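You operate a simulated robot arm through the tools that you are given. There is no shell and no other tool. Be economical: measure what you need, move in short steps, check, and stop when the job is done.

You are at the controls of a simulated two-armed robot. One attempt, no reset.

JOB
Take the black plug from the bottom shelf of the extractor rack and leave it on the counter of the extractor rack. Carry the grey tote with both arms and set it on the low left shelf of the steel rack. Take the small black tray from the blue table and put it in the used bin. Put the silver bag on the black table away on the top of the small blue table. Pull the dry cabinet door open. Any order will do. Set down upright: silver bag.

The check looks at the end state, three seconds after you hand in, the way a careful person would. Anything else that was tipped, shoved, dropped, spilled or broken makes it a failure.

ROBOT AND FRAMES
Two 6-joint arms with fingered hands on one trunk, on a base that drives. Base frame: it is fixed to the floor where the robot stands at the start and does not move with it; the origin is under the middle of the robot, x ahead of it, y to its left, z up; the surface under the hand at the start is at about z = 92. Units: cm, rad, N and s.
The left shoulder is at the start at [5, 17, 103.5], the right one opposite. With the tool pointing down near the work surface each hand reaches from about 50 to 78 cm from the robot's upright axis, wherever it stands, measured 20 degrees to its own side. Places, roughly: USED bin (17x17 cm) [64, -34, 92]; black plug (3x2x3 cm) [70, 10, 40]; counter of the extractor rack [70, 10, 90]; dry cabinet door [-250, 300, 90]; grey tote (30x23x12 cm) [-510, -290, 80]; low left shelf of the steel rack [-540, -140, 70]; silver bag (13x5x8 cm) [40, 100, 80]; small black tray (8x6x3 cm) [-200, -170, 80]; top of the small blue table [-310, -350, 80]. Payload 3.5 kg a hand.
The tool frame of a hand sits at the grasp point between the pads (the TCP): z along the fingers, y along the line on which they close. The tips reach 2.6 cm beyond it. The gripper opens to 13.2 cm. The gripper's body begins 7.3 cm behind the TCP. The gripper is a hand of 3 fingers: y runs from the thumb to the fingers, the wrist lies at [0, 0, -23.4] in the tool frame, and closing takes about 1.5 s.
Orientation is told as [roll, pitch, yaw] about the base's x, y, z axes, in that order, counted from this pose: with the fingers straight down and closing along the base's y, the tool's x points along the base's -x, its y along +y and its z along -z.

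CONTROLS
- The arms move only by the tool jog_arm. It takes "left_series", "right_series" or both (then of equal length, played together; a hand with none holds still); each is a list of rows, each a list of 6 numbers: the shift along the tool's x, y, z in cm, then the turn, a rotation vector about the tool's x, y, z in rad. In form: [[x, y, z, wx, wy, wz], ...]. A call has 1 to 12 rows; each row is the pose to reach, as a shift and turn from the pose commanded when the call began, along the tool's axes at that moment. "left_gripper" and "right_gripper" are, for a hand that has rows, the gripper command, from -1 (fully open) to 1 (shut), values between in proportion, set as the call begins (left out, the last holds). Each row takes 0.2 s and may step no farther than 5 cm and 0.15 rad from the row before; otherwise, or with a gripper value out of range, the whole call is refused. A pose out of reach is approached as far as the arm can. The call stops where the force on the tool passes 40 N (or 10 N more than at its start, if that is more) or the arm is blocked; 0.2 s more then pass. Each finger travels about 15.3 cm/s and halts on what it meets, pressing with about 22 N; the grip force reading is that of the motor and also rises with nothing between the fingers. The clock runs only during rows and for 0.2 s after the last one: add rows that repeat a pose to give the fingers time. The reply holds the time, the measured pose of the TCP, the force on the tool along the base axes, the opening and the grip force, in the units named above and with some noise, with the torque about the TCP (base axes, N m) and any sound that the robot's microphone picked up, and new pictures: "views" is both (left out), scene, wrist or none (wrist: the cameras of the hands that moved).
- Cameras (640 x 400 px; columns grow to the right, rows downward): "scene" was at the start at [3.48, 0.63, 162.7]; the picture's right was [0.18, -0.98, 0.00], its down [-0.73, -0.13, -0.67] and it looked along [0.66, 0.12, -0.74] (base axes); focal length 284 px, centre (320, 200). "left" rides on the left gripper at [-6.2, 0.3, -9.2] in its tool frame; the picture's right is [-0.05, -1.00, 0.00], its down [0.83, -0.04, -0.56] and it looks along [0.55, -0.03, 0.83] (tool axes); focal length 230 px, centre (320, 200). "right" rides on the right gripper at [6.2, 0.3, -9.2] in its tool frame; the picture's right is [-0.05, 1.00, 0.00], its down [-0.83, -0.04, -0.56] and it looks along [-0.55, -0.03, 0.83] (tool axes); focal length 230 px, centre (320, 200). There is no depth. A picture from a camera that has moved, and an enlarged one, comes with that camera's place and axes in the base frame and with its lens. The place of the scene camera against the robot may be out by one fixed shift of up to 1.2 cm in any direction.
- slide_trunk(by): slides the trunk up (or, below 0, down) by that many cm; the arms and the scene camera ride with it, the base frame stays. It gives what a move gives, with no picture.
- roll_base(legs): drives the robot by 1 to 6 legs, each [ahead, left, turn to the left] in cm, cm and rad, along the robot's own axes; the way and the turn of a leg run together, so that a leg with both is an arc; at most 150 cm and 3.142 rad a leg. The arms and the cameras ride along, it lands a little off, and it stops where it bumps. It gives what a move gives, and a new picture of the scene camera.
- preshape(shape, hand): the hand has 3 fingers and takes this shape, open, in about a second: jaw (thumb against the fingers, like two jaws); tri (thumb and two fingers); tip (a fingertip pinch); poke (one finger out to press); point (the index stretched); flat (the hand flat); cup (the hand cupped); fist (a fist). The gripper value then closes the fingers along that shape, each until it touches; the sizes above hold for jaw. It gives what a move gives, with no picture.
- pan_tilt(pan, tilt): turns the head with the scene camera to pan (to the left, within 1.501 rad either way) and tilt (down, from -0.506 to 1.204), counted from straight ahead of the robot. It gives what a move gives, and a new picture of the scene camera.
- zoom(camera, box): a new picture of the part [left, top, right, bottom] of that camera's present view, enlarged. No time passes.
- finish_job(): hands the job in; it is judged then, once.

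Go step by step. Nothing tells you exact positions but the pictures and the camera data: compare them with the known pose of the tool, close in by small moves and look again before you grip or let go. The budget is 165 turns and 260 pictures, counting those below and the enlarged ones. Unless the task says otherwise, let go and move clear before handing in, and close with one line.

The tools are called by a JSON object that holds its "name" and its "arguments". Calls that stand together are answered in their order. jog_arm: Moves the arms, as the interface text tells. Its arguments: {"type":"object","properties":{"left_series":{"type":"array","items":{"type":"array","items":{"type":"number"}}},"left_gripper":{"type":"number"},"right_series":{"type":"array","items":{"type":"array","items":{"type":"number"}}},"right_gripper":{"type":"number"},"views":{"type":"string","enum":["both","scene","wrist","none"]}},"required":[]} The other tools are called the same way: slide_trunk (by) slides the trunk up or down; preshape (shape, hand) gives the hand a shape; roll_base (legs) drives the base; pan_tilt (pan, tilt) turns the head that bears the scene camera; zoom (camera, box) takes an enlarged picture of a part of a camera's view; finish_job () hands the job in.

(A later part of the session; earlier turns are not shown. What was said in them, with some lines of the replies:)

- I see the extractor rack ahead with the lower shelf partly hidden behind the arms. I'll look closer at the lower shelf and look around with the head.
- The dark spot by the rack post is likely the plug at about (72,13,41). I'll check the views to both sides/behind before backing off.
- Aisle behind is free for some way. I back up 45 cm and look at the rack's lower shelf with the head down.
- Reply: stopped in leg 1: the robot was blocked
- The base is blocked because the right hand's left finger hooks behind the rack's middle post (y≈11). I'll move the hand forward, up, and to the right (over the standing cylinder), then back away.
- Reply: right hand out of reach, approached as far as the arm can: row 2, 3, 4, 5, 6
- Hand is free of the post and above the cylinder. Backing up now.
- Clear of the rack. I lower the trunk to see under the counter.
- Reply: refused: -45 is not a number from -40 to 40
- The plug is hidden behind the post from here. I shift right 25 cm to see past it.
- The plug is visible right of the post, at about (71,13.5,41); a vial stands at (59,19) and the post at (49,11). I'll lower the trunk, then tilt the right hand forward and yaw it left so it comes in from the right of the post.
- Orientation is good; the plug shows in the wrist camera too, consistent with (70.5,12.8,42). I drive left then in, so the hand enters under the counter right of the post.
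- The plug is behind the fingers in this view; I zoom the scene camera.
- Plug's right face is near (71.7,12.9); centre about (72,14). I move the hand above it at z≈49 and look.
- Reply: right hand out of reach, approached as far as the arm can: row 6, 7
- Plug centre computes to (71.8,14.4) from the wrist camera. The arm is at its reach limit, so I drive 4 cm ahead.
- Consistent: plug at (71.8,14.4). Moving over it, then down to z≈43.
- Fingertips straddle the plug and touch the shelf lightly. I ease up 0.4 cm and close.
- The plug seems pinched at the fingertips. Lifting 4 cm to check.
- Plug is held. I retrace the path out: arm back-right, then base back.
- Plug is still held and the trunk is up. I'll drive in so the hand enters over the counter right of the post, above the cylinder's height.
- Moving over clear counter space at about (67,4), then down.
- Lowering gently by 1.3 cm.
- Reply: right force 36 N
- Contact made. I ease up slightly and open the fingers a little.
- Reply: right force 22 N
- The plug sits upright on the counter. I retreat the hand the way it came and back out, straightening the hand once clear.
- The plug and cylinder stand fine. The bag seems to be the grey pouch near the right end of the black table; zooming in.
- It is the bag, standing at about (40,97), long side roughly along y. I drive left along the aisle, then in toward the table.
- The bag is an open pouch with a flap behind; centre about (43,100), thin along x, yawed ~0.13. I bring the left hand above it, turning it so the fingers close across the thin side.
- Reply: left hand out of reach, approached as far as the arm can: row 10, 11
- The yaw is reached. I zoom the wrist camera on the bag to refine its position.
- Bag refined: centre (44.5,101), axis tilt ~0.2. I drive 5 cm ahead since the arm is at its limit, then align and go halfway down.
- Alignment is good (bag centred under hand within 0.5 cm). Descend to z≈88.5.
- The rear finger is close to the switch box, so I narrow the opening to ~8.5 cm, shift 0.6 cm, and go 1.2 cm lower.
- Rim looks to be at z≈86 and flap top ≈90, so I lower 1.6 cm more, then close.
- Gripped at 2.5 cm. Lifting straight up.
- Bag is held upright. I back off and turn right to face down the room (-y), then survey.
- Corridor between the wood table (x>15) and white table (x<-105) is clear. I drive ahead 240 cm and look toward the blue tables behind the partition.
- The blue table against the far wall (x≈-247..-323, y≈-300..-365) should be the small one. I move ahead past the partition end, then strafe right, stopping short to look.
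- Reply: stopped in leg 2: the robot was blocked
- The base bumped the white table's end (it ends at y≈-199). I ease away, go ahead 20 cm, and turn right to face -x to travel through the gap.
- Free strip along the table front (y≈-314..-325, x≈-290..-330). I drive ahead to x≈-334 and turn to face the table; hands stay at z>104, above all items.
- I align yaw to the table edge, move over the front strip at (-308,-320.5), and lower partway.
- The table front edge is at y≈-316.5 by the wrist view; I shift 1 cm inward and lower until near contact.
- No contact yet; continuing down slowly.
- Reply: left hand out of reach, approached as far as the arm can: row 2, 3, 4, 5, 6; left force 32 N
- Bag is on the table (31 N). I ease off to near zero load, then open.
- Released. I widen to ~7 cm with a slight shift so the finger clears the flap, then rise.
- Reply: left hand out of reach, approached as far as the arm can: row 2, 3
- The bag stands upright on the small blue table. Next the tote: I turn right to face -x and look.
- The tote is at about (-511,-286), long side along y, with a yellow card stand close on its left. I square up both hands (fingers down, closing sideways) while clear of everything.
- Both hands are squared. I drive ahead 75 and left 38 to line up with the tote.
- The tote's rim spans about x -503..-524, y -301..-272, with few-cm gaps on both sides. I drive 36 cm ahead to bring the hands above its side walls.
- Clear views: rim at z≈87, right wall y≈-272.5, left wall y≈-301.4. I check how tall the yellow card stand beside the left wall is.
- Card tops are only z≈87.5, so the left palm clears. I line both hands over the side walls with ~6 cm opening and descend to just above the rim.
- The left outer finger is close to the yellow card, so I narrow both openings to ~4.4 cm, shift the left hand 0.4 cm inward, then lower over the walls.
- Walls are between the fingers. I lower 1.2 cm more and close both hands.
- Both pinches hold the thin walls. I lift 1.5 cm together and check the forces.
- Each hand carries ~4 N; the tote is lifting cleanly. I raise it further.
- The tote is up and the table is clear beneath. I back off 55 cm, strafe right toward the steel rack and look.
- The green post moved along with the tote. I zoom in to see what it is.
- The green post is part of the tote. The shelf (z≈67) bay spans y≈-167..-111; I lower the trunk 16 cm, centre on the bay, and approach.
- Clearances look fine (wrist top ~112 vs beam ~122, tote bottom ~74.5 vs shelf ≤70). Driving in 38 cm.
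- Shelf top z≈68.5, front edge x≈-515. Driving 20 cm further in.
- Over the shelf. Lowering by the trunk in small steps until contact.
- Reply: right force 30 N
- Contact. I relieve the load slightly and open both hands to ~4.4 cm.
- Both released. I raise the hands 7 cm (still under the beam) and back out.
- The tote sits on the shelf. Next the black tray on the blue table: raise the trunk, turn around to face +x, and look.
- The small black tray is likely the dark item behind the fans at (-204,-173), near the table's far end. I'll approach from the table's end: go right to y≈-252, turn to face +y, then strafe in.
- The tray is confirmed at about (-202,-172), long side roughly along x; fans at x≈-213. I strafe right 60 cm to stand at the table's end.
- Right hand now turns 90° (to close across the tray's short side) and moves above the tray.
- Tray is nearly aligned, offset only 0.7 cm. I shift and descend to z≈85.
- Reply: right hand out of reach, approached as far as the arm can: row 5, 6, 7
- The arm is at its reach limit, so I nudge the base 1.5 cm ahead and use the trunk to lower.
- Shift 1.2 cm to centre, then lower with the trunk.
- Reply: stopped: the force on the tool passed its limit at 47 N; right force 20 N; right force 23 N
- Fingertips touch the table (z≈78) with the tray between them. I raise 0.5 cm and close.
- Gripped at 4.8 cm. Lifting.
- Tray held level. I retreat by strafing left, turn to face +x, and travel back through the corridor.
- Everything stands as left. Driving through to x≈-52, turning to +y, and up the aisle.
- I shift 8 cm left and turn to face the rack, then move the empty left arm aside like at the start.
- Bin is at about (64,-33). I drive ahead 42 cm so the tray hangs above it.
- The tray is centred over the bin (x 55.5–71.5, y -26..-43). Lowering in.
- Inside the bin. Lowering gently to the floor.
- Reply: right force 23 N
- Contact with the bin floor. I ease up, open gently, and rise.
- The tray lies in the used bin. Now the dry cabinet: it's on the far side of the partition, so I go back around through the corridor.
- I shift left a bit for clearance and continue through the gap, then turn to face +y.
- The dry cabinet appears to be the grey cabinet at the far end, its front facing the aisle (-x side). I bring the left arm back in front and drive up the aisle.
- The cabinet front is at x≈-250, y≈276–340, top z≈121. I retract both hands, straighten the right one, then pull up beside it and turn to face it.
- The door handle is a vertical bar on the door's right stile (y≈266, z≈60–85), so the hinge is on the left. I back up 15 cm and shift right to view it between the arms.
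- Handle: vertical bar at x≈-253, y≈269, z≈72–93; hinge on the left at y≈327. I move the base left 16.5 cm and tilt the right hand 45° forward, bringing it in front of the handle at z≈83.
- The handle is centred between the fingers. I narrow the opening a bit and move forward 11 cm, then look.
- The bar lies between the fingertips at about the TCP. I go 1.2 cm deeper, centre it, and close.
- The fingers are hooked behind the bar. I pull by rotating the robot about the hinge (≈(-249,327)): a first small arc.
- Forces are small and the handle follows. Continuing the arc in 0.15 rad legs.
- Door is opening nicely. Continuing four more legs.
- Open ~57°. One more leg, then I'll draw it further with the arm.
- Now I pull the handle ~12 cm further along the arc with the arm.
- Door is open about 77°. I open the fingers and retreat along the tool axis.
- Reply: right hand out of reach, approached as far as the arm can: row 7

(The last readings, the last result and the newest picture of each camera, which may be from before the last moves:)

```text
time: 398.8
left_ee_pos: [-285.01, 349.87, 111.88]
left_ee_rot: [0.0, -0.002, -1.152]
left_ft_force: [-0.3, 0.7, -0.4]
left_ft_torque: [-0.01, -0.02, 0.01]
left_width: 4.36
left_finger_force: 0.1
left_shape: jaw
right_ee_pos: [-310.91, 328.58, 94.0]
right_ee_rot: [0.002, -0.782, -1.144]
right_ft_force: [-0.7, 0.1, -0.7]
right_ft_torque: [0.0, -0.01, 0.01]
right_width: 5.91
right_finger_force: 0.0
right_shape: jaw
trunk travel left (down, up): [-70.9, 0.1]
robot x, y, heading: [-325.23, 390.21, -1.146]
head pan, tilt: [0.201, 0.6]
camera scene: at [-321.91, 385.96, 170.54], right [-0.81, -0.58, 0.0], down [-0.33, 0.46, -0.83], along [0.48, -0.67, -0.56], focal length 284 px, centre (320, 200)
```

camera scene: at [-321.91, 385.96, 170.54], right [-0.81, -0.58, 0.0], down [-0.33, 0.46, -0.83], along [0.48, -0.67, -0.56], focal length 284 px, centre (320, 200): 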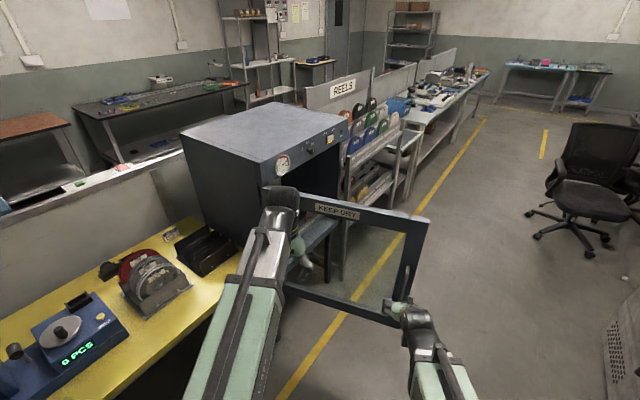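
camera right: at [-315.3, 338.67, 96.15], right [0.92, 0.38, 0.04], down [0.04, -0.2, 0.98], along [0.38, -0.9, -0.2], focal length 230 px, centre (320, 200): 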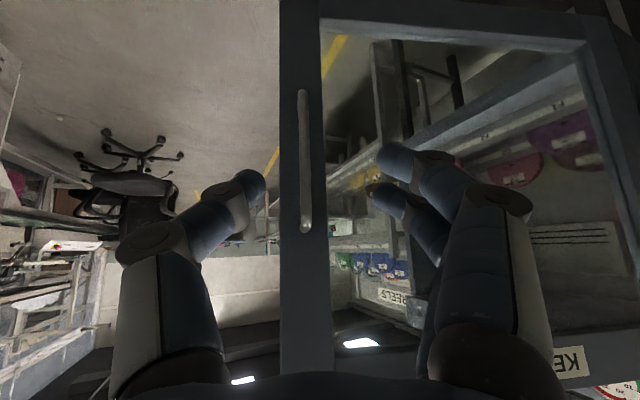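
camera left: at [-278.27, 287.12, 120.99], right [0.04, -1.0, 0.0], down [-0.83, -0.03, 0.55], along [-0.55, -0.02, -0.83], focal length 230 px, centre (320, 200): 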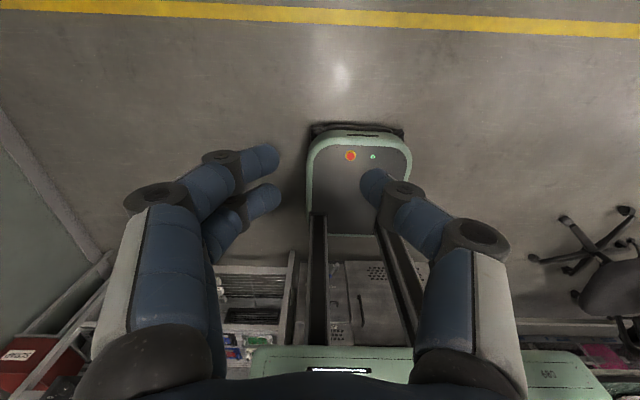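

Released. I step aside to the right and confirm the door stays open.

{"name": "roll_base", "arguments": {"legs": [[0, -25, 0]]}}

{"name": "pan_tilt", "arguments": {"pan": 0.5, "tilt": 0.6}}

```text
time: 400.6
left_ee_pos: [-308.25, 339.41, 111.78]
left_ee_rot: [0.001, -0.002, -1.153]
left_ft_force: [-1.5, -0.1, 0.5]
left_ft_torque: [0.04, -0.03, 0.03]
left_width: 4.34
left_finger_force: 0.1
left_shape: jaw
right_ee_pos: [-334.0, 318.36, 94.02]
right_ee_rot: [0.004, -0.785, -1.147]
right_ft_force: [-0.5, -0.4, 0.6]
right_ft_torque: [0.01, -0.01, 0.02]
right_width: 5.92
right_finger_force: 0.1
right_shape: jaw
trunk travel left (down, up): [-70.9, 0.1]
robot x, y, heading: [-347.6, 379.59, -1.149]
head pan, tilt: [0.201, 0.6]
camera scene: at [-345.05, 375.56, 170.54], right [-0.81, -0.58, 0.0], down [-0.33, 0.46, -0.83], along [0.48, -0.67, -0.56], focal length 284 px, centre (320, 200)
```

scene: 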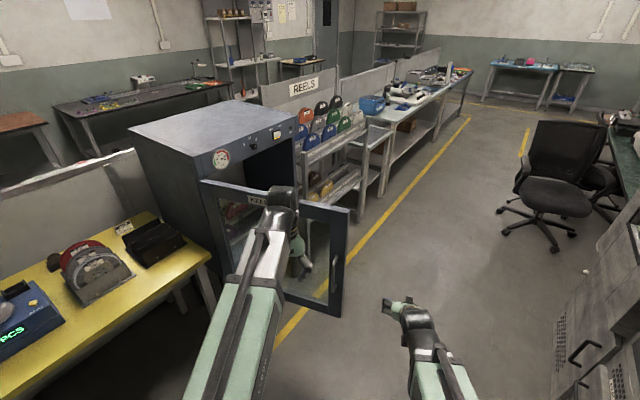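

```text
time: 401.4
left_ee_pos: [-307.94, 339.44, 111.81]
left_ee_rot: [0.001, -0.001, -1.152]
left_ft_force: [0.2, -0.6, 0.7]
left_ft_torque: [-0.03, -0.01, 0.0]
left_width: 4.34
left_finger_force: 0.1
left_shape: jaw
right_ee_pos: [-334.06, 318.26, 94.05]
right_ee_rot: [0.001, -0.782, -1.146]
right_ft_force: [-0.2, -0.3, 0.6]
right_ft_torque: [0.01, -0.01, 0.01]
right_width: 5.92
right_finger_force: 0.1
right_shape: jaw
trunk travel left (down, up): [-70.9, 0.1]
robot x, y, heading: [-348.28, 379.73, -1.149]
head pan, tilt: [0.499, 0.6]
camera scene: at [-343.03, 377.45, 170.54], right [-0.61, -0.8, 0.0], down [-0.45, 0.34, -0.83], along [0.66, -0.5, -0.56], focal length 284 px, centre (320, 200)
```

scene: 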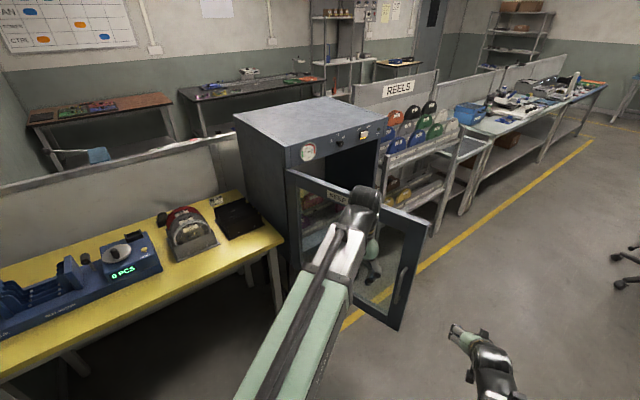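

The door stays open at about 70° after release, and both hands are clear. The plug is on the counter, the bag stands upright on the small blue table, the tote is on the low left shelf and the tray is in the used bin.

{"name": "finish_job", "arguments": {}}

```text
The job is handed in.
```

All five tasks are finished and handed in. The plug is on the counter, the tote on the low left shelf, the small tray in the used bin, and the silver bag upright on the small blue table. The dry cabinet door is open about 70°. The base bumped the white table's end once during the drive; I saw nothing on it tipped or moved.
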